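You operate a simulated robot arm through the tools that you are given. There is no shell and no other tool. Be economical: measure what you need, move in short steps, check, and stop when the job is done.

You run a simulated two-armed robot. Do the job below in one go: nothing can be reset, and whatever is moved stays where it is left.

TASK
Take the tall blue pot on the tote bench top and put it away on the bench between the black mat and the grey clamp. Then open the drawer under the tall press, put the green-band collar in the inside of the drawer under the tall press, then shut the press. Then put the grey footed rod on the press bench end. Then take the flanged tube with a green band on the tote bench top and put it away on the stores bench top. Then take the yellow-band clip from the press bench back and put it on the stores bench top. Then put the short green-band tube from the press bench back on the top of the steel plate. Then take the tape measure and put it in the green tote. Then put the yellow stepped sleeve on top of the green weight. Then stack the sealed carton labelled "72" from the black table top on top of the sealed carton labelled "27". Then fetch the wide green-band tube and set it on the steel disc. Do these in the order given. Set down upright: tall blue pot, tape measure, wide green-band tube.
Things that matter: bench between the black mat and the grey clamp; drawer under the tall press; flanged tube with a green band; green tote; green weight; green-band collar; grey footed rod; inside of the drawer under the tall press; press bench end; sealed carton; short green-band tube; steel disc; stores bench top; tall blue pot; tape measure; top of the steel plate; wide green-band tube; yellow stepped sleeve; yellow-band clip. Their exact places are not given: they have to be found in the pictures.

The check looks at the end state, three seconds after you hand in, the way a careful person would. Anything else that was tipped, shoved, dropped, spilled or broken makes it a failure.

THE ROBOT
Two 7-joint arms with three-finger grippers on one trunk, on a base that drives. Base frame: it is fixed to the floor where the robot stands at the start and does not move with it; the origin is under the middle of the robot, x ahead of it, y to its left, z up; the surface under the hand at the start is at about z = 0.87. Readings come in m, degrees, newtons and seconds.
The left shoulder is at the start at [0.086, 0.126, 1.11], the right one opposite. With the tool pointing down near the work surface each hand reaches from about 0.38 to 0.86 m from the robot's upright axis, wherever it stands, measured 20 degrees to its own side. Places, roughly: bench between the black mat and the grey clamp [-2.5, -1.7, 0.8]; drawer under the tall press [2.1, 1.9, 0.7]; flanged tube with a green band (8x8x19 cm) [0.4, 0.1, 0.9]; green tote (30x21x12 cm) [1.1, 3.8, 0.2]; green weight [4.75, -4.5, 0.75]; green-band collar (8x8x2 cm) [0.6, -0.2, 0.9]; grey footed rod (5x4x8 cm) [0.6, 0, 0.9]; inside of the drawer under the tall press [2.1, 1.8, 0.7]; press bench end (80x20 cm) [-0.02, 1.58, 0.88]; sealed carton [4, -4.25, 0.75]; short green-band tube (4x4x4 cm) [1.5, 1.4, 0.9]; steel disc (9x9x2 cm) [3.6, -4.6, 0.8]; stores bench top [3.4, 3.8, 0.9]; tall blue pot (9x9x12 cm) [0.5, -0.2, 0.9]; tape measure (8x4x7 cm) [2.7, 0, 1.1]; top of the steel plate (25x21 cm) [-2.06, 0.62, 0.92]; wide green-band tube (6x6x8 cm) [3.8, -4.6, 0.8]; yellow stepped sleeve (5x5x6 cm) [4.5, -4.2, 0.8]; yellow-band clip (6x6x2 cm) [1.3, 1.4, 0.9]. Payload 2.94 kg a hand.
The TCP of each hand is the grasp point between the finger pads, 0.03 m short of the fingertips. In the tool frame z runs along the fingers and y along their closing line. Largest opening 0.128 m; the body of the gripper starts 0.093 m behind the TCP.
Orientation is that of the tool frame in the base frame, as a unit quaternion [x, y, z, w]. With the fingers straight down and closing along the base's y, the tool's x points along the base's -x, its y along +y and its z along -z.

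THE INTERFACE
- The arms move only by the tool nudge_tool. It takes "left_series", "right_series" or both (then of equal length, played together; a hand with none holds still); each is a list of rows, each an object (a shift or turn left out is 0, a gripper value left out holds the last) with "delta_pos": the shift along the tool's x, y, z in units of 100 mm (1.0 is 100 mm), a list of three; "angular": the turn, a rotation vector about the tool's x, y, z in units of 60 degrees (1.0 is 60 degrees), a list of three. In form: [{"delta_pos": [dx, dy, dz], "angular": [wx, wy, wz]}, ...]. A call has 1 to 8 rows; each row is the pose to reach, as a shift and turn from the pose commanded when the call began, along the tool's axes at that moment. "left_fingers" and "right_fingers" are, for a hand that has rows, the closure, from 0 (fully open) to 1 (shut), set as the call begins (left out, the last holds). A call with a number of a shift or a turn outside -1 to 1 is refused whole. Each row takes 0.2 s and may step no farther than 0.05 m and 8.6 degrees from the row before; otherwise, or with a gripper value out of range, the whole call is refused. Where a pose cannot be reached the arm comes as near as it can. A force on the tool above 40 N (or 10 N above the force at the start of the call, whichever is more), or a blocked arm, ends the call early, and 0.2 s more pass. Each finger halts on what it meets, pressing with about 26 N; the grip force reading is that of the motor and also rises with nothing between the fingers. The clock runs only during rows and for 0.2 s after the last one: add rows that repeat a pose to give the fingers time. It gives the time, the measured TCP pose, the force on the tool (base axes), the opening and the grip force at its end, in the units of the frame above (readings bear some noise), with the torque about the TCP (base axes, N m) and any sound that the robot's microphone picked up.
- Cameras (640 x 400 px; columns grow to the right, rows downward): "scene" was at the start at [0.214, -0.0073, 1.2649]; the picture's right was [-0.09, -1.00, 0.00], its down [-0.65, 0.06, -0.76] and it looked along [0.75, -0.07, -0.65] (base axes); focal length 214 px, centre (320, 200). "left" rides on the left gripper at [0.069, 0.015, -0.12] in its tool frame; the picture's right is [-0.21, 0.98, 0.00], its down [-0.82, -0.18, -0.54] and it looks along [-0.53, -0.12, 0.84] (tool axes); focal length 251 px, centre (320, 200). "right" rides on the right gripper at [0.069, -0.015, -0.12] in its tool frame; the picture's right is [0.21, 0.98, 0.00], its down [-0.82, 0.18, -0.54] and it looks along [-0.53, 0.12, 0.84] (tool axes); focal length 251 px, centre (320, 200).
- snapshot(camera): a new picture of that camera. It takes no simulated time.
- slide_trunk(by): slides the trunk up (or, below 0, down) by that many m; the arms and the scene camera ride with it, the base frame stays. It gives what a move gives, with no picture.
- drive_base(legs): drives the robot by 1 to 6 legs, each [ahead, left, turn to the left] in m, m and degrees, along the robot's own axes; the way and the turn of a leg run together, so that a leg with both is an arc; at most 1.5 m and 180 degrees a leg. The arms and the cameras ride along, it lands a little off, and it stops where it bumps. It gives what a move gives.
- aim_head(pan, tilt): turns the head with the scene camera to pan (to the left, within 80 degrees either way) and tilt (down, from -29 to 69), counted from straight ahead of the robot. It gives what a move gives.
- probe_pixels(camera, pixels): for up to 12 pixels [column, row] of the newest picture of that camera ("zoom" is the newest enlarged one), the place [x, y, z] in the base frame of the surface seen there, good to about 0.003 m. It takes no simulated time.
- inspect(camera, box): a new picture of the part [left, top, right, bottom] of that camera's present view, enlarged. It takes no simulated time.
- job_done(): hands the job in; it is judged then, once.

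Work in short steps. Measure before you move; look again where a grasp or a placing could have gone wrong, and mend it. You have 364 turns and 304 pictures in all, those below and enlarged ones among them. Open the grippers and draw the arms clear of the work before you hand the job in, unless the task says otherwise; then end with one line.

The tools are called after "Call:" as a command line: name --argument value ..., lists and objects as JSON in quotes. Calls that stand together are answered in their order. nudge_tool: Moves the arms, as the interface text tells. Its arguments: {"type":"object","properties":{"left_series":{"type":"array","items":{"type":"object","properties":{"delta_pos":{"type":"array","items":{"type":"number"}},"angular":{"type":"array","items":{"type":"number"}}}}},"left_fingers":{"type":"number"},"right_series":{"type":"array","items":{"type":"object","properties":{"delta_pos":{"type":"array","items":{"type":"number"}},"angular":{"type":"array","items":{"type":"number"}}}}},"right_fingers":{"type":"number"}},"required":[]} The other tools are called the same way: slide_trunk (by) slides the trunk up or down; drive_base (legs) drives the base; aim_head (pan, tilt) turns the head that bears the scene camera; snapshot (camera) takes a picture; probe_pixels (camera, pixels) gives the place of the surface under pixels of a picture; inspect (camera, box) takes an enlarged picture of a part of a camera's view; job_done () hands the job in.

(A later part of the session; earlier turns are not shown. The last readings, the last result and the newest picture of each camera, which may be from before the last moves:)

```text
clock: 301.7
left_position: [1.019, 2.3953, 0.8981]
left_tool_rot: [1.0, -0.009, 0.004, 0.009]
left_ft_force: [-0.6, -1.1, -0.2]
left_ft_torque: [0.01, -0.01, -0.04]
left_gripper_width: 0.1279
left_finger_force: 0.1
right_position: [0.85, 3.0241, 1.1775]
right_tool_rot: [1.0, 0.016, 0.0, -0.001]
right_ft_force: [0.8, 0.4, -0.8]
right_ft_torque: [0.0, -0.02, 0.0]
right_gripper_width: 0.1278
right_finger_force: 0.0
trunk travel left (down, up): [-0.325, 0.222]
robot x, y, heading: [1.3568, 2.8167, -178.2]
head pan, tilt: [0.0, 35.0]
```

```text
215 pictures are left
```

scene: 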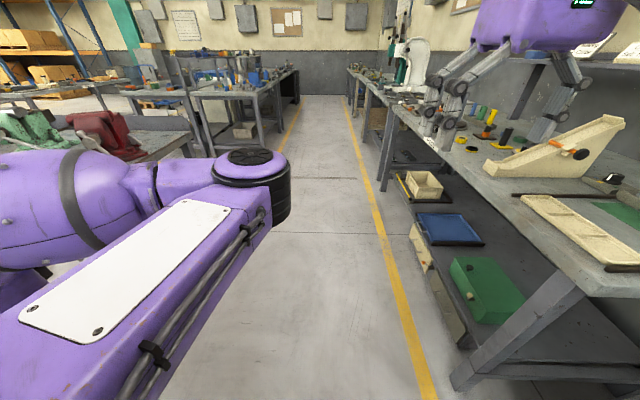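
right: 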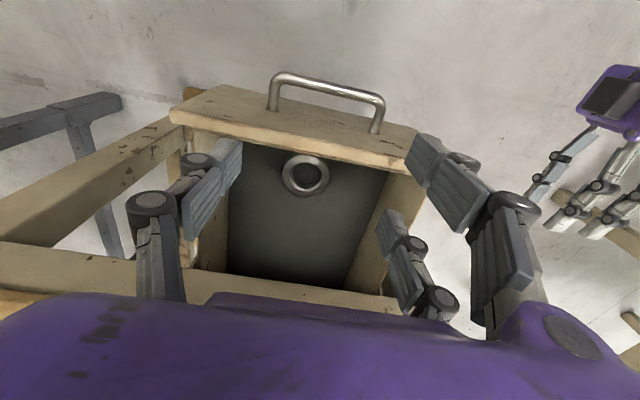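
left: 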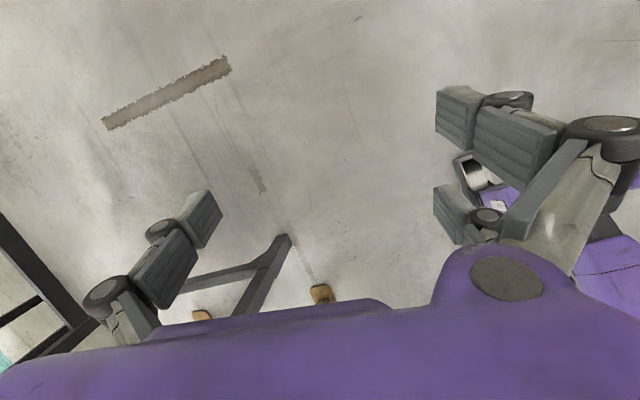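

Now moving the hand toward the centre line while pitching it up, to reproduce the pose before the original roll.

Call:
nudge_tool --left_series '[{"angular": [0, -0.1, 0], "delta_pos": [-0.3, -0.3, 0]}, {"angular": [0, -0.2, 0], "delta_pos": [-0.6, -0.6, 0]}, {"angular": [0, -0.33, 0], "delta_pos": [-0.85, -0.85, 0]}, {"angular": [0, -0.46, 0], "delta_pos": [-1, -1, 0]}, {"angular": [0, -0.6, 0], "delta_pos": [-1, -1, 0]}]'

Call:
nudge_tool --left_series '[{"angular": [0, -0.1, 0], "delta_pos": [-0.25, -0.3, 0.2]}, {"angular": [0, -0.2, 0], "delta_pos": [-0.5, -0.6, 0.4]}, {"angular": [0, -0.3, 0], "delta_pos": [-0.75, -0.85, 0.55]}, {"angular": [0, -0.4, 0], "delta_pos": [-0.9, -1, 0.65]}]'

Call:
snapshot --camera "scene"

```text
clock: 302.9
left_position: [0.9337, 2.483, 0.8363]
left_tool_rot: [0.984, -0.009, -0.176, 0.011]
left_ft_force: [-0.8, 0.4, 0.5]
left_ft_torque: [-0.03, -0.09, -0.04]
left_gripper_width: 0.1272
left_finger_force: 0.1
left hand out of reach, approached as far as the arm can: row 3, 4, 5
right_position: [0.8469, 3.0248, 1.1771]
right_tool_rot: [1.0, 0.015, 0.002, 0.0]
right_ft_force: [-1.2, -0.1, 0.0]
right_ft_torque: [-0.05, -0.04, -0.01]
right_gripper_width: 0.1281
right_finger_force: 0.0
trunk travel left (down, up): [-0.325, 0.222]
robot x, y, heading: [1.356, 2.8162, -178.3]
head pan, tilt: [0.0, 35.0]
```

```text
clock: 304.0
left_position: [0.8261, 2.5347, 0.8256]
left_tool_rot: [0.916, 0.077, -0.393, 0.009]
left_ft_force: [-0.4, -0.2, 0.6]
left_ft_torque: [-0.03, 0.02, 0.04]
left_gripper_width: 0.128
left_finger_force: 0.0
right_position: [0.8493, 3.0236, 1.1763]
right_tool_rot: [1.0, 0.016, 0.001, 0.0]
right_ft_force: [-0.2, 0.1, 0.7]
right_ft_torque: [0.0, -0.02, 0.02]
right_gripper_width: 0.128
right_finger_force: 0.0
trunk travel left (down, up): [-0.325, 0.222]
robot x, y, heading: [1.3622, 2.8166, -178.2]
head pan, tilt: [0.0, 35.0]
stopped in row 4 (left hand): the arm was blocked; the commanded pose is now the measured one
```

```text
214 pictures are left
```

scene: 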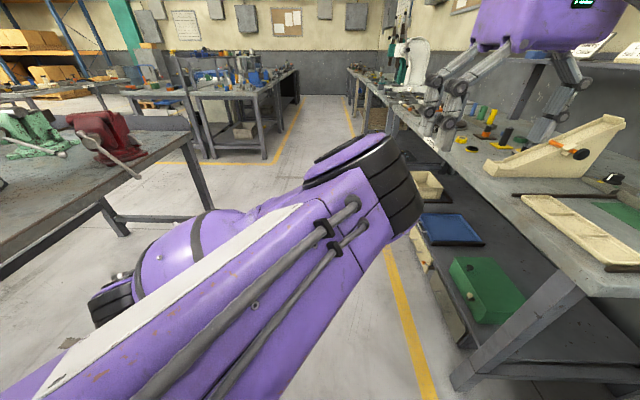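

Wrong way. At the extended horizontal pose the elbow hangs low, and a positive roll there should bring it up on the left. Going there again.

Call:
nudge_tool --left_series '[{"angular": [0, -0.08, 0], "delta_pos": [-0.3, 0.3, 0.05]}, {"angular": [0, -0.16, 0], "delta_pos": [-0.6, 0.6, 0.1]}, {"angular": [0, -0.24, 0], "delta_pos": [-0.8, 0.9, 0.15]}, {"angular": [0, -0.32, 0], "delta_pos": [-1, 1, 0.2]}]'

Call:
nudge_tool --left_series '[{"angular": [0, -0.08, 0], "delta_pos": [-0.3, 0, 0.3]}, {"angular": [0, -0.16, 0], "delta_pos": [-0.6, 0, 0.6]}, {"angular": [0, -0.22, 0], "delta_pos": [-0.8, 0, 0.9]}, {"angular": [0, -0.28, 0], "delta_pos": [-1, 0, 1]}]'

Call:
nudge_tool --left_series '[{"delta_pos": [-0.3, 0, 0.3]}, {"delta_pos": [-0.6, 0, 0.6]}, {"delta_pos": [-0.8, 0, 0.9]}, {"delta_pos": [-1, 0, 1]}]'

Call:
snapshot --camera "scene"

```text
clock: 305.0
left_position: [0.7571, 2.422, 0.8803]
left_tool_rot: [0.841, 0.069, -0.536, 0.019]
left_ft_force: [0.1, -0.4, -0.2]
left_ft_torque: [0.0, 0.01, 0.0]
left_gripper_width: 0.1277
left_finger_force: 0.1
left hand out of reach, approached as far as the arm can: row 4
right_position: [0.8493, 3.023, 1.1789]
right_tool_rot: [1.0, 0.016, 0.0, -0.001]
right_ft_force: [-0.3, 0.2, 1.1]
right_ft_torque: [-0.03, -0.03, 0.01]
right_gripper_width: 0.1279
right_finger_force: 0.0
trunk travel left (down, up): [-0.325, 0.222]
robot x, y, heading: [1.3579, 2.8159, -178.4]
head pan, tilt: [0.0, 35.0]
```

```text
clock: 306.0
left_position: [0.6356, 2.3621, 0.972]
left_tool_rot: [0.761, 0.057, -0.646, 0.019]
left_ft_force: [0.4, 0.0, 0.3]
left_ft_torque: [0.03, -0.03, -0.02]
left_gripper_width: 0.1278
left_finger_force: 0.0
left hand out of reach, approached as far as the arm can: row 1, 2, 3, 4
right_position: [0.85, 3.0237, 1.1782]
right_tool_rot: [1.0, 0.015, 0.0, -0.001]
right_ft_force: [0.2, 0.6, -1.0]
right_ft_torque: [0.06, 0.01, -0.04]
right_gripper_width: 0.1283
right_finger_force: 0.0
trunk travel left (down, up): [-0.325, 0.222]
robot x, y, heading: [1.3608, 2.8161, -178.1]
head pan, tilt: [0.0, 35.0]
```

```text
clock: 307.0
left_position: [0.5241, 2.3418, 1.0574]
left_tool_rot: [0.752, 0.067, -0.655, 0.03]
left_ft_force: [0.2, -0.9, 0.9]
left_ft_torque: [0.0, -0.01, 0.01]
left_gripper_width: 0.1278
left_finger_force: 0.0
left hand out of reach, approached as far as the arm can: row 1
right_position: [0.85, 3.0225, 1.1787]
right_tool_rot: [1.0, 0.016, -0.001, -0.001]
right_ft_force: [-0.2, 0.5, -1.0]
right_ft_torque: [0.01, 0.01, -0.03]
right_gripper_width: 0.1283
right_finger_force: 0.1
trunk travel left (down, up): [-0.325, 0.222]
robot x, y, heading: [1.361, 2.8135, -178.3]
head pan, tilt: [0.0, 35.0]
```

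```text
213 pictures are left
```

scene: 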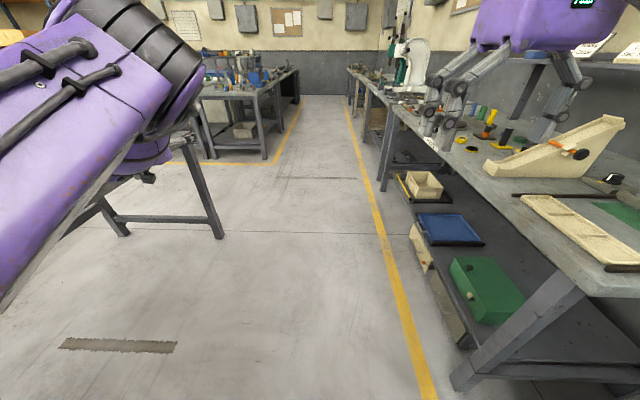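

Now with neutral roll the elbow is up-left. A bit more negative roll to push it further out, then pitch down.

Call:
nudge_tool --left_series '[{"angular": [0, 0, -0.14]}, {"angular": [0, 0, -0.28]}, {"angular": [0, 0, -0.42]}, {"angular": [0, 0, -0.56]}, {"angular": [0, 0, -0.7]}]'

Call:
snapshot --camera "scene"

```text
clock: 308.2
left_position: [0.5239, 2.3414, 1.0558]
left_tool_rot: [0.678, 0.333, -0.623, -0.207]
left_ft_force: [0.3, 0.1, 0.5]
left_ft_torque: [0.0, -0.04, 0.0]
left_gripper_width: 0.1279
left_finger_force: 0.0
right_position: [0.8501, 3.0234, 1.1785]
right_tool_rot: [1.0, 0.016, 0.0, -0.002]
right_ft_force: [-0.2, -0.5, 0.8]
right_ft_torque: [0.01, 0.01, 0.01]
right_gripper_width: 0.1282
right_finger_force: 0.0
trunk travel left (down, up): [-0.325, 0.222]
robot x, y, heading: [1.3639, 2.8171, -178.3]
head pan, tilt: [0.0, 35.0]
```

```text
212 pictures are left
```

scene: 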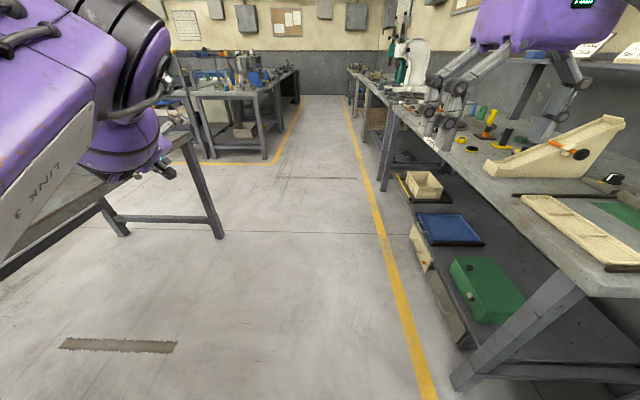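

Elbow is outside. Pitching down in two halves while drawing back.

Call:
nudge_tool --left_series '[{"angular": [-0.097, 0.095, 0.018], "delta_pos": [0, 0, -0.2]}, {"angular": [-0.194, 0.19, 0.037], "delta_pos": [0, 0, -0.4]}, {"angular": [-0.291, 0.285, 0.055], "delta_pos": [0, 0, -0.6]}, {"angular": [-0.388, 0.38, 0.074], "delta_pos": [0, 0, -0.8]}, {"angular": [-0.485, 0.476, 0.092], "delta_pos": [0, 0, -1]}]'

Call:
nudge_tool --left_series '[{"angular": [-0.097, 0.095, 0.018], "delta_pos": [0, 0, -0.2]}, {"angular": [-0.194, 0.19, 0.037], "delta_pos": [0, 0, -0.4]}, {"angular": [-0.291, 0.285, 0.055], "delta_pos": [0, 0, -0.6]}, {"angular": [-0.388, 0.38, 0.074], "delta_pos": [0, 0, -0.8]}, {"angular": [-0.485, 0.476, 0.092], "delta_pos": [0, 0, -1]}]'

Call:
snapshot --camera "scene"

```text
clock: 309.4
left_position: [0.6209, 2.3558, 1.0712]
left_tool_rot: [0.854, 0.383, -0.345, -0.075]
left_ft_force: [0.7, 0.0, -0.6]
left_ft_torque: [0.0, -0.03, 0.0]
left_gripper_width: 0.128
left_finger_force: 0.1
right_position: [0.8492, 3.0236, 1.1779]
right_tool_rot: [1.0, 0.016, 0.0, 0.0]
right_ft_force: [0.2, 0.2, -0.5]
right_ft_torque: [0.0, -0.02, 0.0]
right_gripper_width: 0.128
right_finger_force: 0.0
trunk travel left (down, up): [-0.325, 0.222]
robot x, y, heading: [1.3622, 2.8181, -178.7]
head pan, tilt: [0.0, 35.0]
```

```text
clock: 310.6
left_position: [0.6862, 2.3682, 1.1432]
left_tool_rot: [0.92, 0.385, -0.022, 0.064]
left_ft_force: [-0.9, 0.0, -0.6]
left_ft_torque: [0.01, -0.02, 0.02]
left_gripper_width: 0.1279
left_finger_force: 0.1
right_position: [0.849, 3.0225, 1.1786]
right_tool_rot: [1.0, 0.016, 0.001, 0.0]
right_ft_force: [-0.4, 0.2, -0.2]
right_ft_torque: [0.03, 0.01, -0.01]
right_gripper_width: 0.128
right_finger_force: 0.1
trunk travel left (down, up): [-0.325, 0.222]
robot x, y, heading: [1.3607, 2.8149, -178.1]
head pan, tilt: [0.0, 35.0]
```

```text
211 pictures are left
```

scene: 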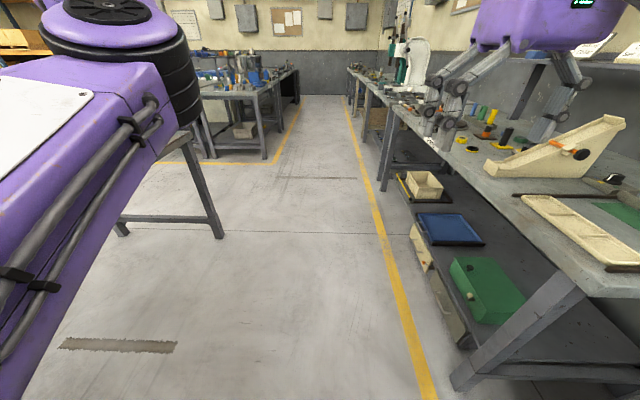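

No limits and the head is free: good enough as a parked posture. Now back to the tote bench for the rod: west along the lane, south, then face the bench.

Call:
drive_base --legs '[[1.1, 0, 0], [1.1, 0, 0], [0, 0, 88], [1.3, 0, 0], [1.3, 0, 0], [0, 0, 90]]'

Call:
aim_head --pan 0 --tilt 25

Call:
snapshot --camera "scene"

```text
clock: 341.2
left_position: [-0.1406, 0.6355, 1.1446]
left_tool_rot: [-0.395, 0.916, 0.064, 0.023]
left_ft_force: [-0.5, 0.4, -0.4]
left_ft_torque: [0.0, -0.02, -0.02]
left_gripper_width: 0.1279
left_finger_force: 0.1
right_position: [-0.2881, -0.0237, 1.1784]
right_tool_rot: [-0.026, 1.0, -0.002, 0.0]
right_ft_force: [-0.4, 0.2, 0.1]
right_ft_torque: [0.0, 0.0, 0.03]
right_gripper_width: 0.1282
right_finger_force: 0.0
trunk travel left (down, up): [-0.325, 0.222]
robot x, y, heading: [-0.8001, 0.1744, 2.7]
head pan, tilt: [0.0, 35.0]
```

```text
clock: 342.0
left_position: [-0.1395, 0.6341, 1.1447]
left_tool_rot: [-0.395, 0.916, 0.065, 0.022]
left_ft_force: [-0.5, 0.4, 0.1]
left_ft_torque: [0.04, 0.0, -0.02]
left_gripper_width: 0.1281
left_finger_force: 0.0
right_position: [-0.2893, -0.0234, 1.1785]
right_tool_rot: [-0.026, 1.0, -0.001, 0.0]
right_ft_force: [0.0, -0.8, 0.2]
right_ft_torque: [0.03, 0.03, -0.01]
right_gripper_width: 0.1281
right_finger_force: 0.1
trunk travel left (down, up): [-0.325, 0.222]
robot x, y, heading: [-0.8039, 0.1746, 2.7]
head pan, tilt: [0.0, 25.0]
```

```text
210 pictures are left
```

scene: 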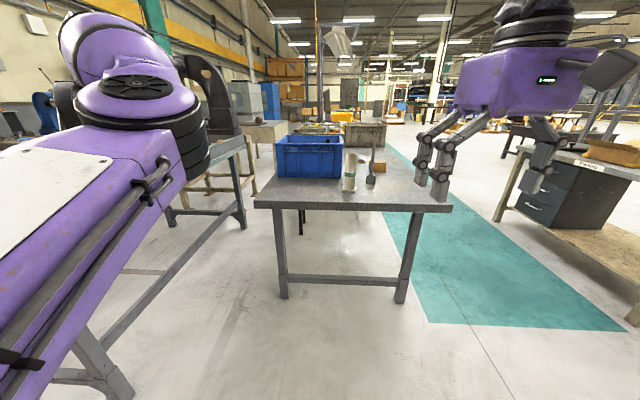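

Probing the blue bin's rim and rod before moving in.

Call:
probe_pixels --camera "scene" --pixels '[[278, 145], [340, 150], [283, 138], [337, 138], [371, 180], [373, 147], [351, 160], [258, 200], [452, 205]]'

```text
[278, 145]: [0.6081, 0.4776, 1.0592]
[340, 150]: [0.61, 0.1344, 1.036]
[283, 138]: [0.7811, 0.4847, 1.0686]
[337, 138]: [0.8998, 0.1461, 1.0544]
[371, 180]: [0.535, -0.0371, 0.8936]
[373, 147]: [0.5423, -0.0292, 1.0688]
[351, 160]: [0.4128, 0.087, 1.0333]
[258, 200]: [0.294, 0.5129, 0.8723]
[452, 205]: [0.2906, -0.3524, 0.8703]
```

Straightening and driving up so the right hand is near over the rod.

Call:
drive_base --legs '[[0, 0, -2.7], [0.8, 0, 0]]'

Call:
snapshot --camera "right"

Call:
snapshot --camera "scene"

```text
clock: 346.6
left_position: [0.6675, 0.5995, 1.1449]
left_tool_rot: [-0.37, 0.927, 0.063, 0.025]
left_ft_force: [0.9, 0.3, 0.5]
left_ft_torque: [0.03, 0.0, -0.01]
left_gripper_width: 0.1281
left_finger_force: 0.0
right_position: [0.4814, -0.05, 1.1786]
right_tool_rot: [0.0, 1.0, -0.001, 0.0]
right_ft_force: [0.6, 0.4, -0.5]
right_ft_torque: [-0.01, 0.0, 0.01]
right_gripper_width: 0.1279
right_finger_force: 0.1
trunk travel left (down, up): [-0.325, 0.222]
robot x, y, heading: [-0.0225, 0.1776, -0.0]
head pan, tilt: [0.0, 25.0]
```

```text
209 pictures are left
```

right: 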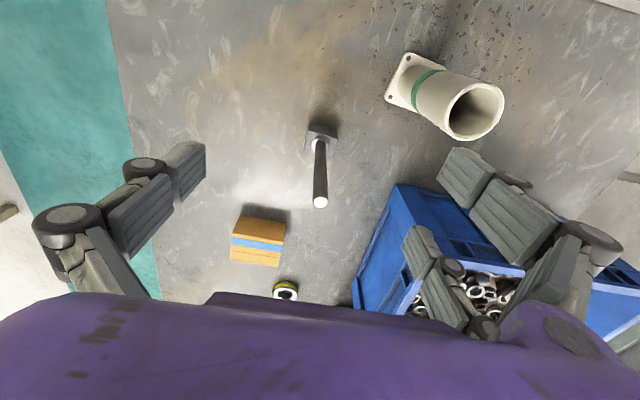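

```text
208 pictures are left
```

scene: 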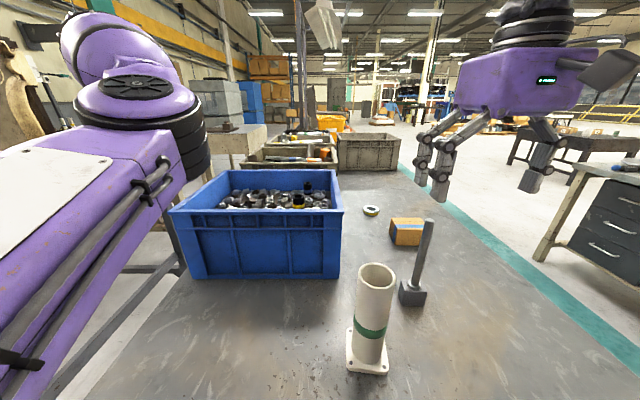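

Rod top at (0.544,-0.035). Positioning above it and lowering to grip the shaft at z≈1.0.

Call:
nudge_tool --right_series '[{"delta_pos": [-0.35, 0.08, 0]}, {"delta_pos": [-0.63, 0.145, 0]}, {"delta_pos": [-0.63, 0.145, 0]}]' --right_fingers 0.2

Call:
snapshot --camera "right"

Call:
nudge_tool --right_series '[{"delta_pos": [0, 0, 0.4]}, {"delta_pos": [0, 0, 0.8]}, {"delta_pos": [0, 0, 1]}]'

Call:
snapshot --camera "right"

```text
clock: 347.4
left_position: [0.6662, 0.5993, 1.1458]
left_tool_rot: [-0.369, 0.927, 0.063, 0.025]
left_ft_force: [0.0, 0.3, 0.0]
left_ft_torque: [0.01, -0.06, 0.01]
left_gripper_width: 0.128
left_finger_force: 0.1
right_position: [0.5441, -0.0334, 1.1794]
right_tool_rot: [0.0, 1.0, -0.001, 0.0]
right_ft_force: [-0.6, -0.2, 0.3]
right_ft_torque: [-0.03, -0.04, -0.02]
right_gripper_width: 0.1025
right_finger_force: 0.0
trunk travel left (down, up): [-0.325, 0.222]
robot x, y, heading: [-0.0214, 0.1746, -0.0]
head pan, tilt: [0.0, 25.0]
```

```text
207 pictures are left
```

right: 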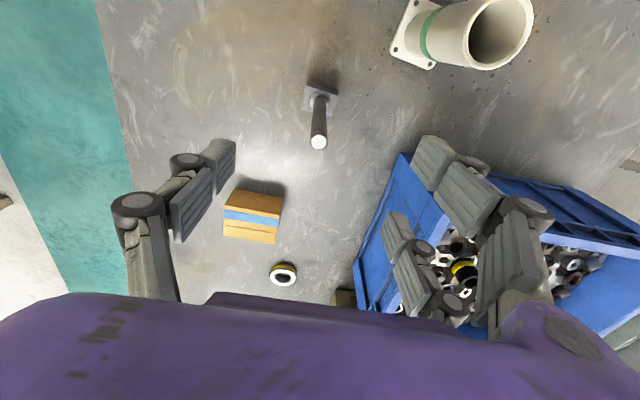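

```text
clock: 348.2
left_position: [0.6661, 0.5983, 1.144]
left_tool_rot: [-0.371, 0.926, 0.064, 0.023]
left_ft_force: [0.6, -0.5, 0.5]
left_ft_torque: [-0.01, -0.01, -0.02]
left_gripper_width: 0.128
left_finger_force: 0.1
right_position: [0.5445, -0.0344, 1.0783]
right_tool_rot: [0.001, 1.0, 0.0, 0.0]
right_ft_force: [1.5, 0.0, -0.1]
right_ft_torque: [-0.01, 0.02, -0.03]
right_gripper_width: 0.1021
right_finger_force: 0.1
trunk travel left (down, up): [-0.325, 0.222]
robot x, y, heading: [-0.0195, 0.1732, 0.1]
head pan, tilt: [0.0, 25.0]
```

```text
206 pictures are left
```

right: 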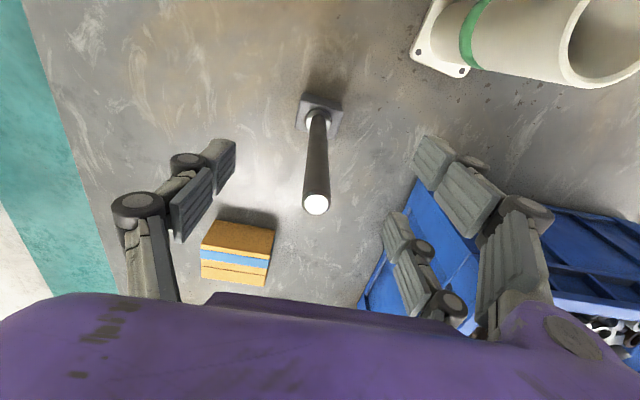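

Rod is between the fingers. Lower 8 cm and close.

Call:
nudge_tool --right_series '[{"delta_pos": [0, 0, 0.4]}, {"delta_pos": [0, 0, 0.75]}, {"delta_pos": [0, 0, 0.75]}]'

Call:
nudge_tool --right_series '[{"delta_pos": [0, 0, 0]}, {"delta_pos": [0, 0, 0]}, {"delta_pos": [0, 0, 0]}, {"delta_pos": [0, 0, 0]}]' --right_fingers 1

Call:
nudge_tool --right_series '[{"delta_pos": [0, 0, -0.2]}, {"delta_pos": [0, 0, -0.6]}, {"delta_pos": [0, 0, -1]}]'

Call:
snapshot --camera "scene"

```text
clock: 349.0
left_position: [0.6668, 0.5992, 1.1438]
left_tool_rot: [-0.37, 0.926, 0.063, 0.024]
left_ft_force: [0.0, 0.4, -0.1]
left_ft_torque: [0.0, -0.05, -0.01]
left_gripper_width: 0.128
left_finger_force: 0.1
right_position: [0.5442, -0.0355, 1.0025]
right_tool_rot: [0.001, 1.0, -0.001, 0.0]
right_ft_force: [-0.7, 0.0, 0.6]
right_ft_torque: [-0.02, -0.01, 0.0]
right_gripper_width: 0.1025
right_finger_force: 0.1
trunk travel left (down, up): [-0.325, 0.222]
robot x, y, heading: [-0.0224, 0.172, 0.2]
head pan, tilt: [0.0, 25.0]
```

```text
clock: 350.0
left_position: [0.6667, 0.5992, 1.1448]
left_tool_rot: [-0.37, 0.926, 0.063, 0.025]
left_ft_force: [0.3, 0.1, -0.1]
left_ft_torque: [0.04, 0.0, 0.03]
left_gripper_width: 0.128
left_finger_force: 0.1
right_position: [0.5458, -0.0344, 1.0024]
right_tool_rot: [0.001, 1.0, -0.001, 0.0]
right_ft_force: [-1.2, -1.1, 0.0]
right_ft_torque: [-0.05, -0.02, 0.0]
right_gripper_width: 0.0001
right_finger_force: 3.3
trunk travel left (down, up): [-0.325, 0.222]
robot x, y, heading: [-0.0193, 0.1732, -0.1]
head pan, tilt: [0.0, 25.0]
```

```text
clock: 350.8
left_position: [0.666, 0.5994, 1.1437]
left_tool_rot: [-0.37, 0.927, 0.063, 0.024]
left_ft_force: [-0.6, 0.2, -0.1]
left_ft_torque: [-0.06, -0.02, 0.04]
left_gripper_width: 0.1282
left_finger_force: 0.2
right_position: [0.5446, -0.0364, 1.1052]
right_tool_rot: [0.001, 1.0, -0.001, 0.0]
right_ft_force: [-0.6, 0.5, 0.6]
right_ft_torque: [0.0, 0.01, -0.02]
right_gripper_width: 0.0001
right_finger_force: 3.2
trunk travel left (down, up): [-0.325, 0.222]
robot x, y, heading: [-0.0223, 0.1773, -0.0]
head pan, tilt: [0.0, 25.0]
```

```text
205 pictures are left
```

scene: 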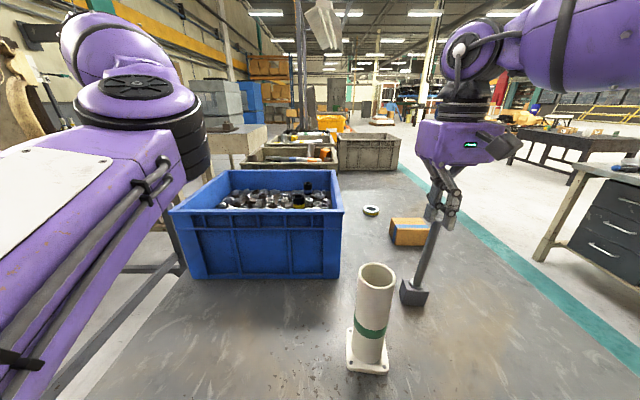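

The fingers closed to zero without holding it; looking at the right camera.

Call:
snapshot --camera "right"

Call:
inspect --camera "scene" --box '[360, 150, 520, 320]'

```text
204 pictures are left
```

right: 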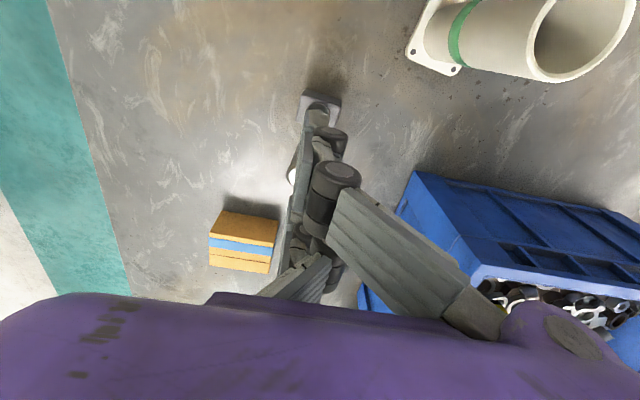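

```text
2.35 times, centred on (440, 235) of scene
```

zoom: 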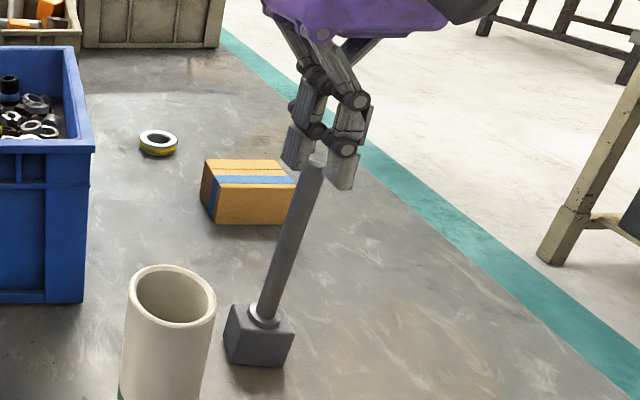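

The visible shaft gave no resistance (the listed height is only 8 cm), so only the foot may be solid. I go up, open, and descend cautiously around it to grip the foot.

Call:
nudge_tool --right_series '[{"delta_pos": [0, 0, -0.4]}, {"delta_pos": [0.05, 0, -0.5]}]'

Call:
nudge_tool --right_series '[{"delta_pos": [0, 0, 0]}, {"delta_pos": [0, 0, 0]}, {"delta_pos": [0, 0, 0.4]}, {"delta_pos": [0, 0, 0.8]}, {"delta_pos": [0, 0, 1]}]' --right_fingers 0.35

Call:
snapshot --camera "right"

```text
clock: 351.4
left_position: [0.6665, 0.5994, 1.1434]
left_tool_rot: [-0.37, 0.926, 0.064, 0.024]
left_ft_force: [0.1, 0.2, -0.2]
left_ft_torque: [-0.01, -0.01, -0.02]
left_gripper_width: 0.128
left_finger_force: 0.0
right_position: [0.5391, -0.0359, 1.1549]
right_tool_rot: [0.0, 1.0, -0.001, 0.001]
right_ft_force: [0.6, 0.4, -0.4]
right_ft_torque: [0.02, 0.03, 0.02]
right_gripper_width: 0.0001
right_finger_force: 3.0
trunk travel left (down, up): [-0.325, 0.222]
robot x, y, heading: [-0.0214, 0.1762, 0.1]
head pan, tilt: [0.0, 25.0]
```

```text
clock: 352.6
left_position: [0.6663, 0.5974, 1.1453]
left_tool_rot: [-0.37, 0.926, 0.064, 0.024]
left_ft_force: [0.3, -0.7, -0.4]
left_ft_torque: [-0.05, 0.03, -0.03]
left_gripper_width: 0.1279
left_finger_force: 0.0
right_position: [0.54, -0.0378, 1.0548]
right_tool_rot: [0.001, 1.0, -0.001, 0.001]
right_ft_force: [0.0, -0.5, -0.5]
right_ft_torque: [0.0, -0.02, 0.02]
right_gripper_width: 0.0832
right_finger_force: 0.1
trunk travel left (down, up): [-0.325, 0.222]
robot x, y, heading: [-0.023, 0.1742, 0.1]
head pan, tilt: [0.0, 25.0]
```

```text
202 pictures are left
```

right: 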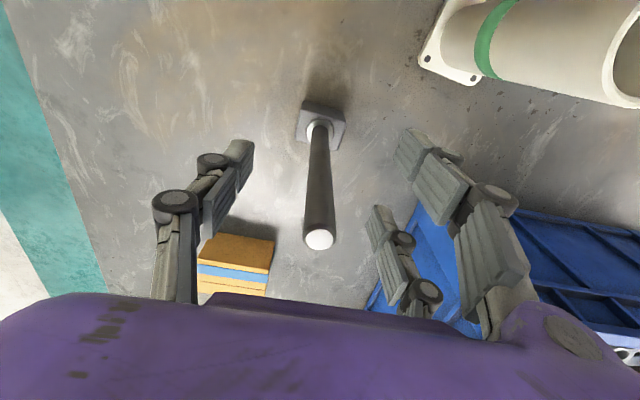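

Rod unmoved. Descending slowly toward the foot while watching forces.

Call:
nudge_tool --right_series '[{"delta_pos": [0, 0.02, 0.2]}, {"delta_pos": [0, 0.02, 0.4]}, {"delta_pos": [0, 0.02, 0.6]}, {"delta_pos": [0, 0.02, 0.75]}, {"delta_pos": [0, 0.02, 0.9]}]'

Call:
nudge_tool --right_series '[{"delta_pos": [0, 0, 0.2]}, {"delta_pos": [0, 0, 0.4]}, {"delta_pos": [0, 0, 0.58]}]'

Call:
snapshot --camera "right"

Call:
inspect --camera "scene" --box '[360, 150, 520, 320]'

```text
clock: 353.6
left_position: [0.6662, 0.599, 1.1439]
left_tool_rot: [-0.37, 0.927, 0.063, 0.025]
left_ft_force: [0.4, 0.7, 0.2]
left_ft_torque: [0.03, 0.04, 0.03]
left_gripper_width: 0.128
left_finger_force: 0.1
right_position: [0.544, -0.0299, 0.9887]
right_tool_rot: [0.0, 1.0, 0.003, 0.01]
right_ft_force: [-0.9, 2.5, 12.3]
right_ft_torque: [-0.32, -0.19, 0.0]
right_gripper_width: 0.0832
right_finger_force: 0.1
trunk travel left (down, up): [-0.325, 0.222]
robot x, y, heading: [-0.0198, 0.1754, -0.3]
head pan, tilt: [0.0, 25.0]
stopped in row 5 (right hand): the force on the tool passed its limit at 52 N (the readings are from after the stop); the commanded pose is now the measured one
```

```text
clock: 353.9
left_position: [0.6675, 0.5977, 1.1441]
left_tool_rot: [-0.369, 0.927, 0.064, 0.024]
left_ft_force: [0.2, 0.3, 0.5]
left_ft_torque: [0.05, 0.04, 0.02]
left_gripper_width: 0.1282
left_finger_force: 0.1
right_position: [0.5482, -0.03, 0.9903]
right_tool_rot: [0.0, 1.0, 0.005, 0.017]
right_ft_force: [-1.5, -0.7, 12.7]
right_ft_torque: [-0.09, -0.1, 0.0]
right_gripper_width: 0.0832
right_finger_force: 0.1
trunk travel left (down, up): [-0.325, 0.222]
robot x, y, heading: [-0.022, 0.1719, -0.3]
head pan, tilt: [0.0, 25.0]
stopped in row 1 (right hand): the force on the tool passed its limit at 55 N (the readings are from after the stop); the commanded pose is now the measured one
```

```text
201 pictures are left
```

right: 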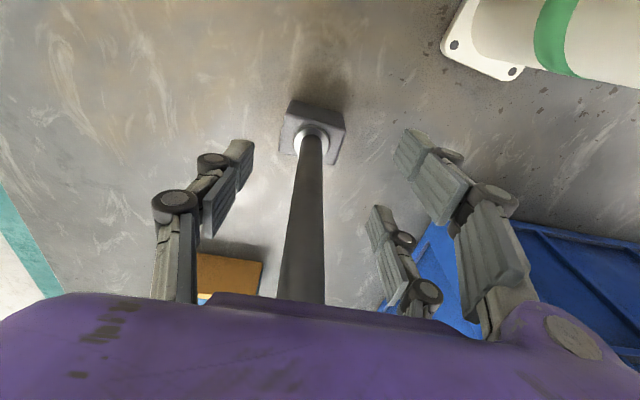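

```text
2.35 times, centred on (440, 235) of scene
```

zoom: 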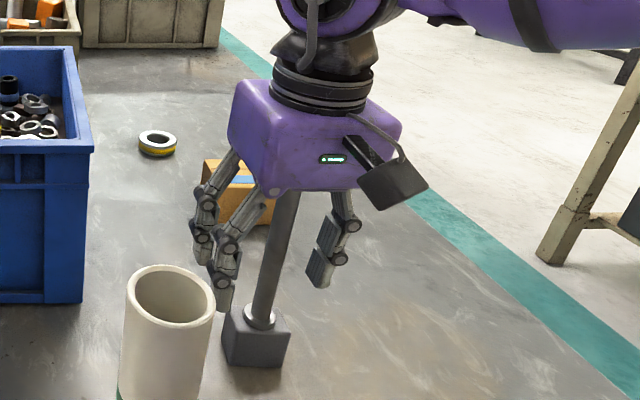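

The palm touched the rod's top, so the shaft is solid; the fingers must have missed sideways. I back up and measure the shaft precisely.

Call:
probe_pixels --camera "right" --pixels '[[310, 150], [308, 180], [305, 220], [302, 270], [290, 108], [344, 118], [284, 145], [335, 165]]'

Call:
nudge_tool --right_series '[{"delta_pos": [0, 0, -0.4]}, {"delta_pos": [0, 0, -0.8]}, {"delta_pos": [0, 0, -1]}]'

Call:
nudge_tool --right_series '[{"delta_pos": [0.3, 0, -0.3]}, {"delta_pos": [0.6, 0, -0.6]}, {"delta_pos": [0.9, -0.1, -0.7]}]'

Call:
snapshot --camera "right"

Call:
inspect --camera "scene" --box '[360, 180, 500, 320]'

```text
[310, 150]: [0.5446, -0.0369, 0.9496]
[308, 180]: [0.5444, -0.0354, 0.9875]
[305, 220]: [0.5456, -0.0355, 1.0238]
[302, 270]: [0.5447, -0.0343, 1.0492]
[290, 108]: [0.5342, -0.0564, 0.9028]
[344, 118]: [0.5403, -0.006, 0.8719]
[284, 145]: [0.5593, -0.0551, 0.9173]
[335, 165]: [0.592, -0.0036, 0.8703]
```

```text
clock: 354.7
left_position: [0.6681, 0.5983, 1.1435]
left_tool_rot: [-0.37, 0.927, 0.064, 0.023]
left_ft_force: [-0.2, 0.0, 0.0]
left_ft_torque: [0.01, -0.01, 0.02]
left_gripper_width: 0.128
left_finger_force: 0.0
right_position: [0.5442, -0.0295, 1.0903]
right_tool_rot: [0.0, 1.0, 0.004, 0.016]
right_ft_force: [0.6, -0.5, -0.2]
right_ft_torque: [0.01, 0.0, 0.03]
right_gripper_width: 0.0834
right_finger_force: 0.1
trunk travel left (down, up): [-0.325, 0.222]
robot x, y, heading: [-0.018, 0.1764, -0.2]
head pan, tilt: [0.0, 25.0]
```

```text
clock: 355.5
left_position: [0.6675, 0.5973, 1.1455]
left_tool_rot: [-0.369, 0.927, 0.064, 0.024]
left_ft_force: [-0.1, 0.2, 0.2]
left_ft_torque: [0.02, 0.0, 0.02]
left_gripper_width: 0.128
left_finger_force: 0.1
right_position: [0.4524, -0.0417, 1.1557]
right_tool_rot: [0.0, 1.0, 0.004, 0.016]
right_ft_force: [-0.3, 0.6, -0.6]
right_ft_torque: [0.05, 0.04, -0.02]
right_gripper_width: 0.083
right_finger_force: 0.0
trunk travel left (down, up): [-0.325, 0.222]
robot x, y, heading: [-0.0237, 0.1731, -0.2]
head pan, tilt: [0.0, 25.0]
```

```text
199 pictures are left
```

right: 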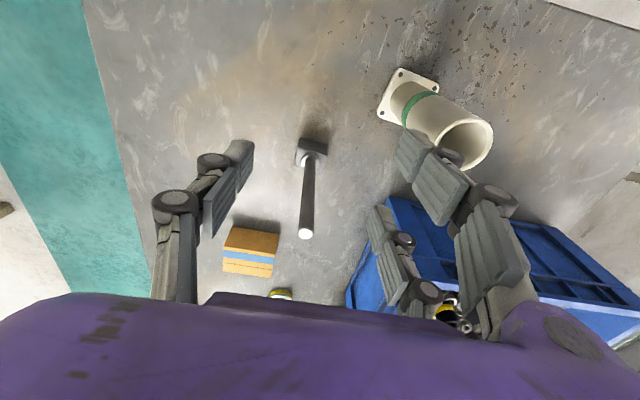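

```text
2.86 times, centred on (430, 250) of scene
```

zoom: 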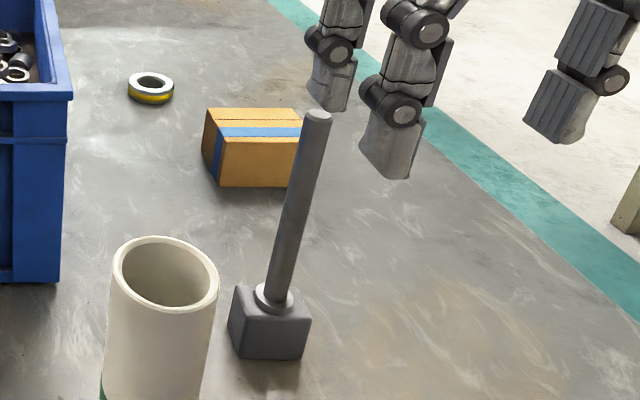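

The gripper has two fingers on one side and one on the other, so a thin vertical shaft slips between them. I'll grip the shaft with the hand pitched forward (~60°), approaching from the right-hand side away from the tube. Repositioning the base with heading 40°.

Call:
drive_base --legs '[[-0.25, 0, 0], [0, -0.41, 0], [0, 0, 40]]'

Call:
nudge_tool --right_series '[{"angular": [0, -0.14, 0]}, {"angular": [0, -0.28, 0]}, {"angular": [0, -0.42, 0]}, {"angular": [0, -0.56, 0]}, {"angular": [0, -0.7, 0]}, {"angular": [0, -0.84, 0]}, {"angular": [0, -0.98, 0]}]' --right_fingers 0.2

Call:
snapshot --camera "scene"

```text
clock: 362.9
left_position: [-0.0139, 0.5341, 1.1436]
left_tool_rot: [-0.666, 0.743, 0.068, 0.0]
left_ft_force: [0.5, -0.3, 0.6]
left_ft_torque: [-0.02, 0.01, 0.02]
left_gripper_width: 0.1281
left_finger_force: 0.1
right_position: [0.2347, -0.0928, 1.1544]
right_tool_rot: [-0.344, 0.939, 0.009, 0.013]
right_ft_force: [0.0, -0.4, -0.6]
right_ft_torque: [-0.01, -0.01, 0.0]
right_gripper_width: 0.0832
right_finger_force: 0.0
trunk travel left (down, up): [-0.325, 0.222]
robot x, y, heading: [-0.2643, -0.2364, 40.3]
head pan, tilt: [0.0, 25.0]
```

```text
clock: 364.5
left_position: [-0.0163, 0.5321, 1.1457]
left_tool_rot: [-0.667, 0.742, 0.068, 0.0]
left_ft_force: [-1.6, -1.6, 0.2]
left_ft_torque: [0.04, -0.16, 0.02]
left_gripper_width: 0.1279
left_finger_force: 0.2
right_position: [0.2559, -0.0793, 1.1866]
right_tool_rot: [-0.295, 0.804, 0.184, 0.482]
right_ft_force: [3.8, 1.3, -12.5]
right_ft_torque: [0.49, -0.6, 0.12]
right_gripper_width: 0.1023
right_finger_force: 0.0
right hand out of reach, approached as far as the arm can: row 7
trunk travel left (down, up): [-0.325, 0.222]
robot x, y, heading: [-0.2621, -0.2357, 40.4]
head pan, tilt: [0.0, 25.0]
```

```text
197 pictures are left
```

scene: 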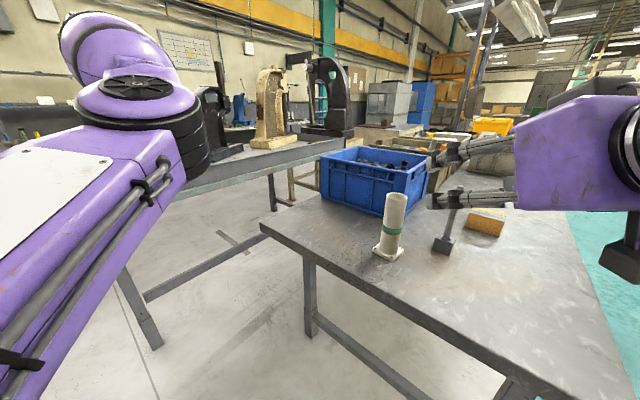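

Moving the base: right 0.155 and ahead 0.1, bringing the hand in line with the shaft; then measure.

Call:
drive_base --legs '[[0, -0.155, 0], [0.08, 0, 0]]'

Call:
snapshot --camera "right"

Call:
snapshot --camera "scene"

```text
clock: 367.2
left_position: [0.1464, 0.4669, 1.1431]
left_tool_rot: [-0.665, 0.744, 0.068, 0.0]
left_ft_force: [-0.8, 0.1, 0.1]
left_ft_torque: [-0.05, 0.01, 0.03]
left_gripper_width: 0.1277
left_finger_force: 0.0
right_position: [0.42, -0.1449, 1.176]
right_tool_rot: [-0.295, 0.811, 0.178, 0.473]
right_ft_force: [0.8, 0.7, -0.8]
right_ft_torque: [0.04, 0.0, -0.02]
right_gripper_width: 0.1025
right_finger_force: 0.1
trunk travel left (down, up): [-0.325, 0.222]
robot x, y, heading: [-0.1079, -0.298, 39.9]
head pan, tilt: [0.0, 25.0]
```

```text
196 pictures are left
```

right: 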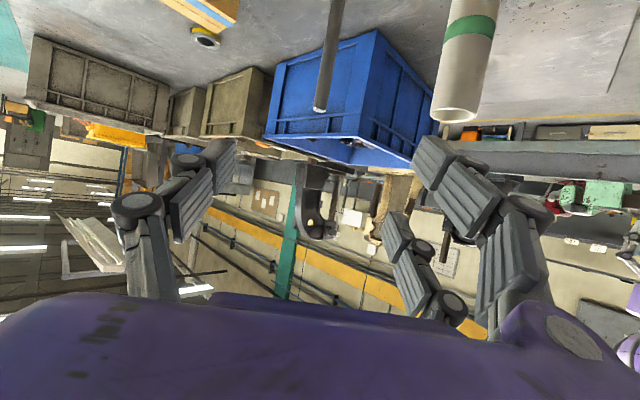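

```text
195 pictures are left
```

scene: 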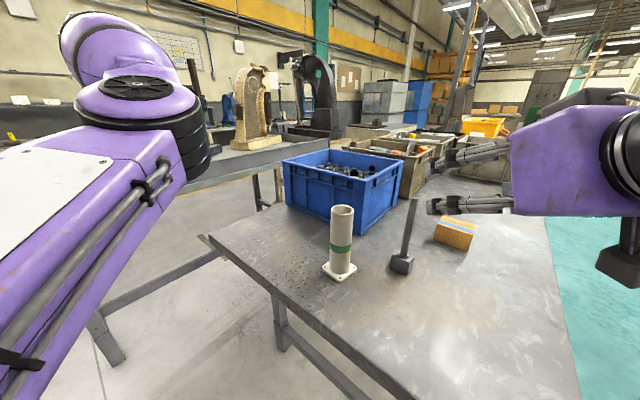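

Aligned laterally. Lowering 17 cm, then advancing.

Call:
nudge_tool --right_series '[{"delta_pos": [0.35, 0, 0.2]}, {"delta_pos": [0.7, 0, 0.4]}, {"delta_pos": [0.87, 0, 0.49]}]'

Call:
nudge_tool --right_series '[{"delta_pos": [0.35, 0, 0.2]}, {"delta_pos": [0.61, 0, 0.34]}, {"delta_pos": [0.41, 0, 0.69]}, {"delta_pos": [0.3, 0, 0.86]}]'

Call:
snapshot --camera "right"

Call:
snapshot --camera "scene"

```text
clock: 368.0
left_position: [0.1464, 0.4684, 1.144]
left_tool_rot: [-0.665, 0.743, 0.068, 0.0]
left_ft_force: [0.2, -0.6, -0.5]
left_ft_torque: [-0.05, -0.01, 0.0]
left_gripper_width: 0.1281
left_finger_force: 0.1
right_position: [0.4589, -0.1205, 1.0897]
right_tool_rot: [-0.295, 0.812, 0.176, 0.472]
right_ft_force: [0.2, 1.1, 0.3]
right_ft_torque: [0.0, 0.0, -0.02]
right_gripper_width: 0.1019
right_finger_force: 0.1
right hand out of reach, approached as far as the arm can: row 1, 2, 3
trunk travel left (down, up): [-0.325, 0.222]
robot x, y, heading: [-0.1071, -0.3031, 40.0]
head pan, tilt: [0.0, 25.0]
```

```text
clock: 369.0
left_position: [0.146, 0.4685, 1.144]
left_tool_rot: [-0.666, 0.743, 0.069, 0.0]
left_ft_force: [0.8, -0.3, 0.3]
left_ft_torque: [-0.03, 0.01, -0.03]
left_gripper_width: 0.128
left_finger_force: 0.1
right_position: [0.503, -0.0806, 1.0212]
right_tool_rot: [-0.294, 0.811, 0.177, 0.473]
right_ft_force: [-0.3, 0.8, -0.4]
right_ft_torque: [0.01, 0.03, -0.03]
right_gripper_width: 0.1022
right_finger_force: 0.1
right hand out of reach, approached as far as the arm can: row 1, 2
trunk travel left (down, up): [-0.325, 0.222]
robot x, y, heading: [-0.1047, -0.2962, 40.0]
head pan, tilt: [0.0, 25.0]
```

```text
194 pictures are left
```

right: 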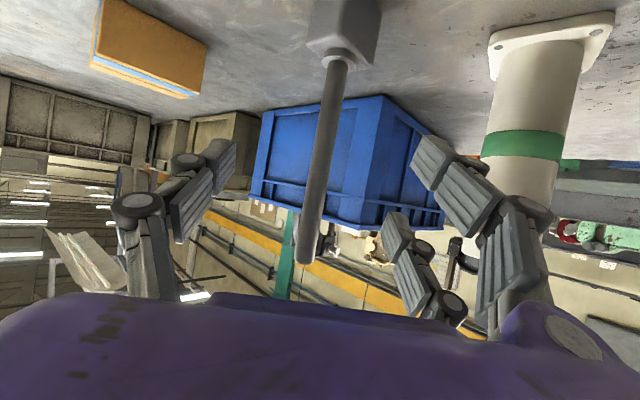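

```text
193 pictures are left
```

scene: 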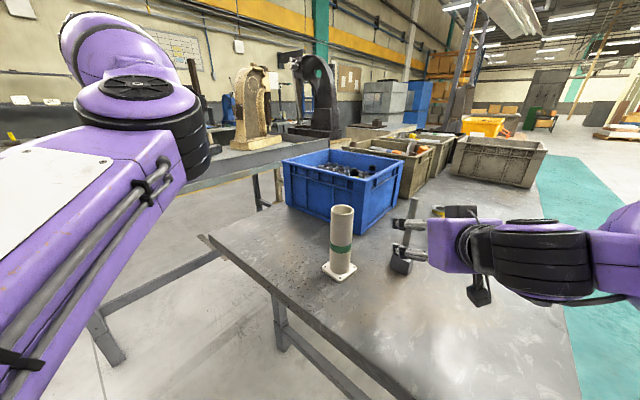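

Shaft is centred between the fingers; advance 6.5 cm and close.

Call:
nudge_tool --right_series '[{"delta_pos": [-0.06, 0.03, 0.32]}, {"delta_pos": [-0.13, 0.05, 0.64]}, {"delta_pos": [-0.13, 0.05, 0.64]}]'

Call:
nudge_tool --right_series '[{"delta_pos": [0, 0, 0]}, {"delta_pos": [0, 0, 0]}, {"delta_pos": [0, 0, 0]}, {"delta_pos": [0, 0, 0]}]' --right_fingers 1

Call:
snapshot --camera "right"

```text
clock: 369.8
left_position: [0.1467, 0.4674, 1.1445]
left_tool_rot: [-0.665, 0.743, 0.069, 0.0]
left_ft_force: [0.5, -0.4, 0.2]
left_ft_torque: [0.06, -0.02, 0.0]
left_gripper_width: 0.1283
left_finger_force: 0.0
right_position: [0.5471, -0.0378, 1.0012]
right_tool_rot: [-0.295, 0.811, 0.177, 0.473]
right_ft_force: [-0.3, 0.3, -0.5]
right_ft_torque: [-0.01, -0.02, -0.02]
right_gripper_width: 0.1024
right_finger_force: 0.2
trunk travel left (down, up): [-0.325, 0.222]
robot x, y, heading: [-0.1062, -0.3025, 39.9]
head pan, tilt: [0.0, 25.0]
```

```text
clock: 370.8
left_position: [0.1476, 0.4677, 1.1438]
left_tool_rot: [-0.665, 0.744, 0.068, 0.0]
left_ft_force: [0.1, -0.6, 0.0]
left_ft_torque: [0.0, -0.02, 0.01]
left_gripper_width: 0.1278
left_finger_force: 0.1
right_position: [0.5479, -0.0369, 1.0011]
right_tool_rot: [-0.294, 0.812, 0.176, 0.473]
right_ft_force: [1.7, -1.5, 0.2]
right_ft_torque: [0.1, -0.06, -0.04]
right_gripper_width: 0.0159
right_finger_force: 26.2
trunk travel left (down, up): [-0.325, 0.222]
robot x, y, heading: [-0.1062, -0.3008, 40.0]
head pan, tilt: [0.0, 25.0]
```

```text
192 pictures are left
```

right: 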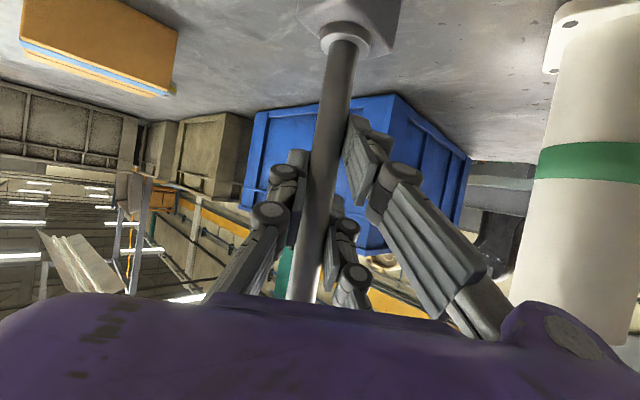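

Gripped (16 mm). Lifting straight up.

Call:
nudge_tool --right_series '[{"delta_pos": [-0.3, 0, -0.17]}, {"delta_pos": [-0.6, 0, -0.34]}, {"delta_pos": [-0.87, 0, -0.49]}]'

Call:
snapshot --camera "scene"

```text
clock: 371.6
left_position: [0.1461, 0.4679, 1.1435]
left_tool_rot: [-0.666, 0.743, 0.068, 0.001]
left_ft_force: [-0.5, -0.1, 0.6]
left_ft_torque: [0.02, -0.04, 0.0]
left_gripper_width: 0.1278
left_finger_force: 0.0
right_position: [0.5468, -0.0369, 1.1011]
right_tool_rot: [-0.295, 0.812, 0.176, 0.471]
right_ft_force: [-0.7, 0.6, -8.6]
right_ft_torque: [0.01, 0.01, -0.04]
right_gripper_width: 0.0158
right_finger_force: 25.4
trunk travel left (down, up): [-0.325, 0.222]
robot x, y, heading: [-0.1029, -0.3032, 40.1]
head pan, tilt: [0.0, 25.0]
```

```text
191 pictures are left
```

scene: 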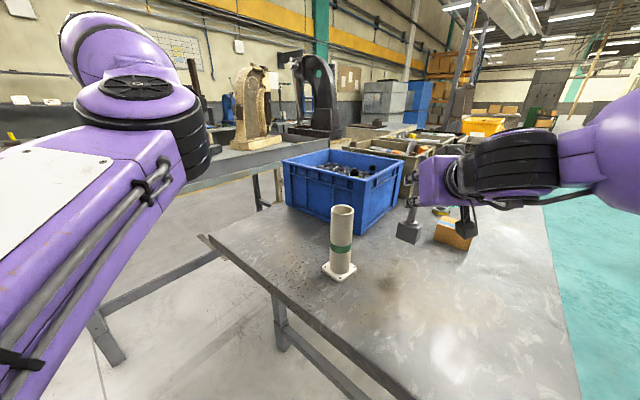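

Rod held upright (8.6 N). Backing out and going to the press bench's west end, facing it.

Call:
drive_base --legs '[[-0.45, 0, 0], [0, 0, -40], [-0.5, 0, 0], [0, 1.2, 0], [0, 1.15, 0]]'

Call:
aim_head --pan 0 --tilt 35

Call:
snapshot --camera "scene"

```text
clock: 399.2
left_position: [-0.2442, 2.1927, 1.1429]
left_tool_rot: [-0.368, 0.927, 0.064, 0.023]
left_ft_force: [0.6, 1.1, -0.5]
left_ft_torque: [-0.02, -0.02, 0.03]
left_gripper_width: 0.1279
left_finger_force: 0.1
right_position: [-0.2644, 1.5486, 1.1006]
right_tool_rot: [0.002, 0.864, 0.004, 0.504]
right_ft_force: [0.5, 0.2, -7.8]
right_ft_torque: [0.02, 0.02, -0.01]
right_gripper_width: 0.0158
right_finger_force: 25.8
trunk travel left (down, up): [-0.325, 0.222]
robot x, y, heading: [-0.9287, 1.7697, -0.1]
head pan, tilt: [0.0, 25.0]
```

```text
clock: 399.9
left_position: [-0.2437, 2.1928, 1.1431]
left_tool_rot: [-0.369, 0.927, 0.064, 0.024]
left_ft_force: [-0.4, 0.1, -0.4]
left_ft_torque: [-0.02, -0.03, 0.01]
left_gripper_width: 0.128
left_finger_force: 0.0
right_position: [-0.2635, 1.5478, 1.1]
right_tool_rot: [0.002, 0.864, 0.003, 0.504]
right_ft_force: [0.2, -1.0, -7.6]
right_ft_torque: [0.01, 0.04, 0.02]
right_gripper_width: 0.0162
right_finger_force: 25.9
trunk travel left (down, up): [-0.325, 0.222]
robot x, y, heading: [-0.9305, 1.7682, -0.1]
head pan, tilt: [0.0, 35.0]
```

```text
190 pictures are left
```

scene: 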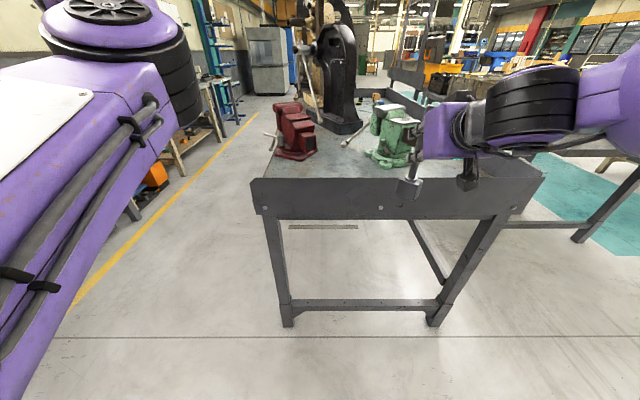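

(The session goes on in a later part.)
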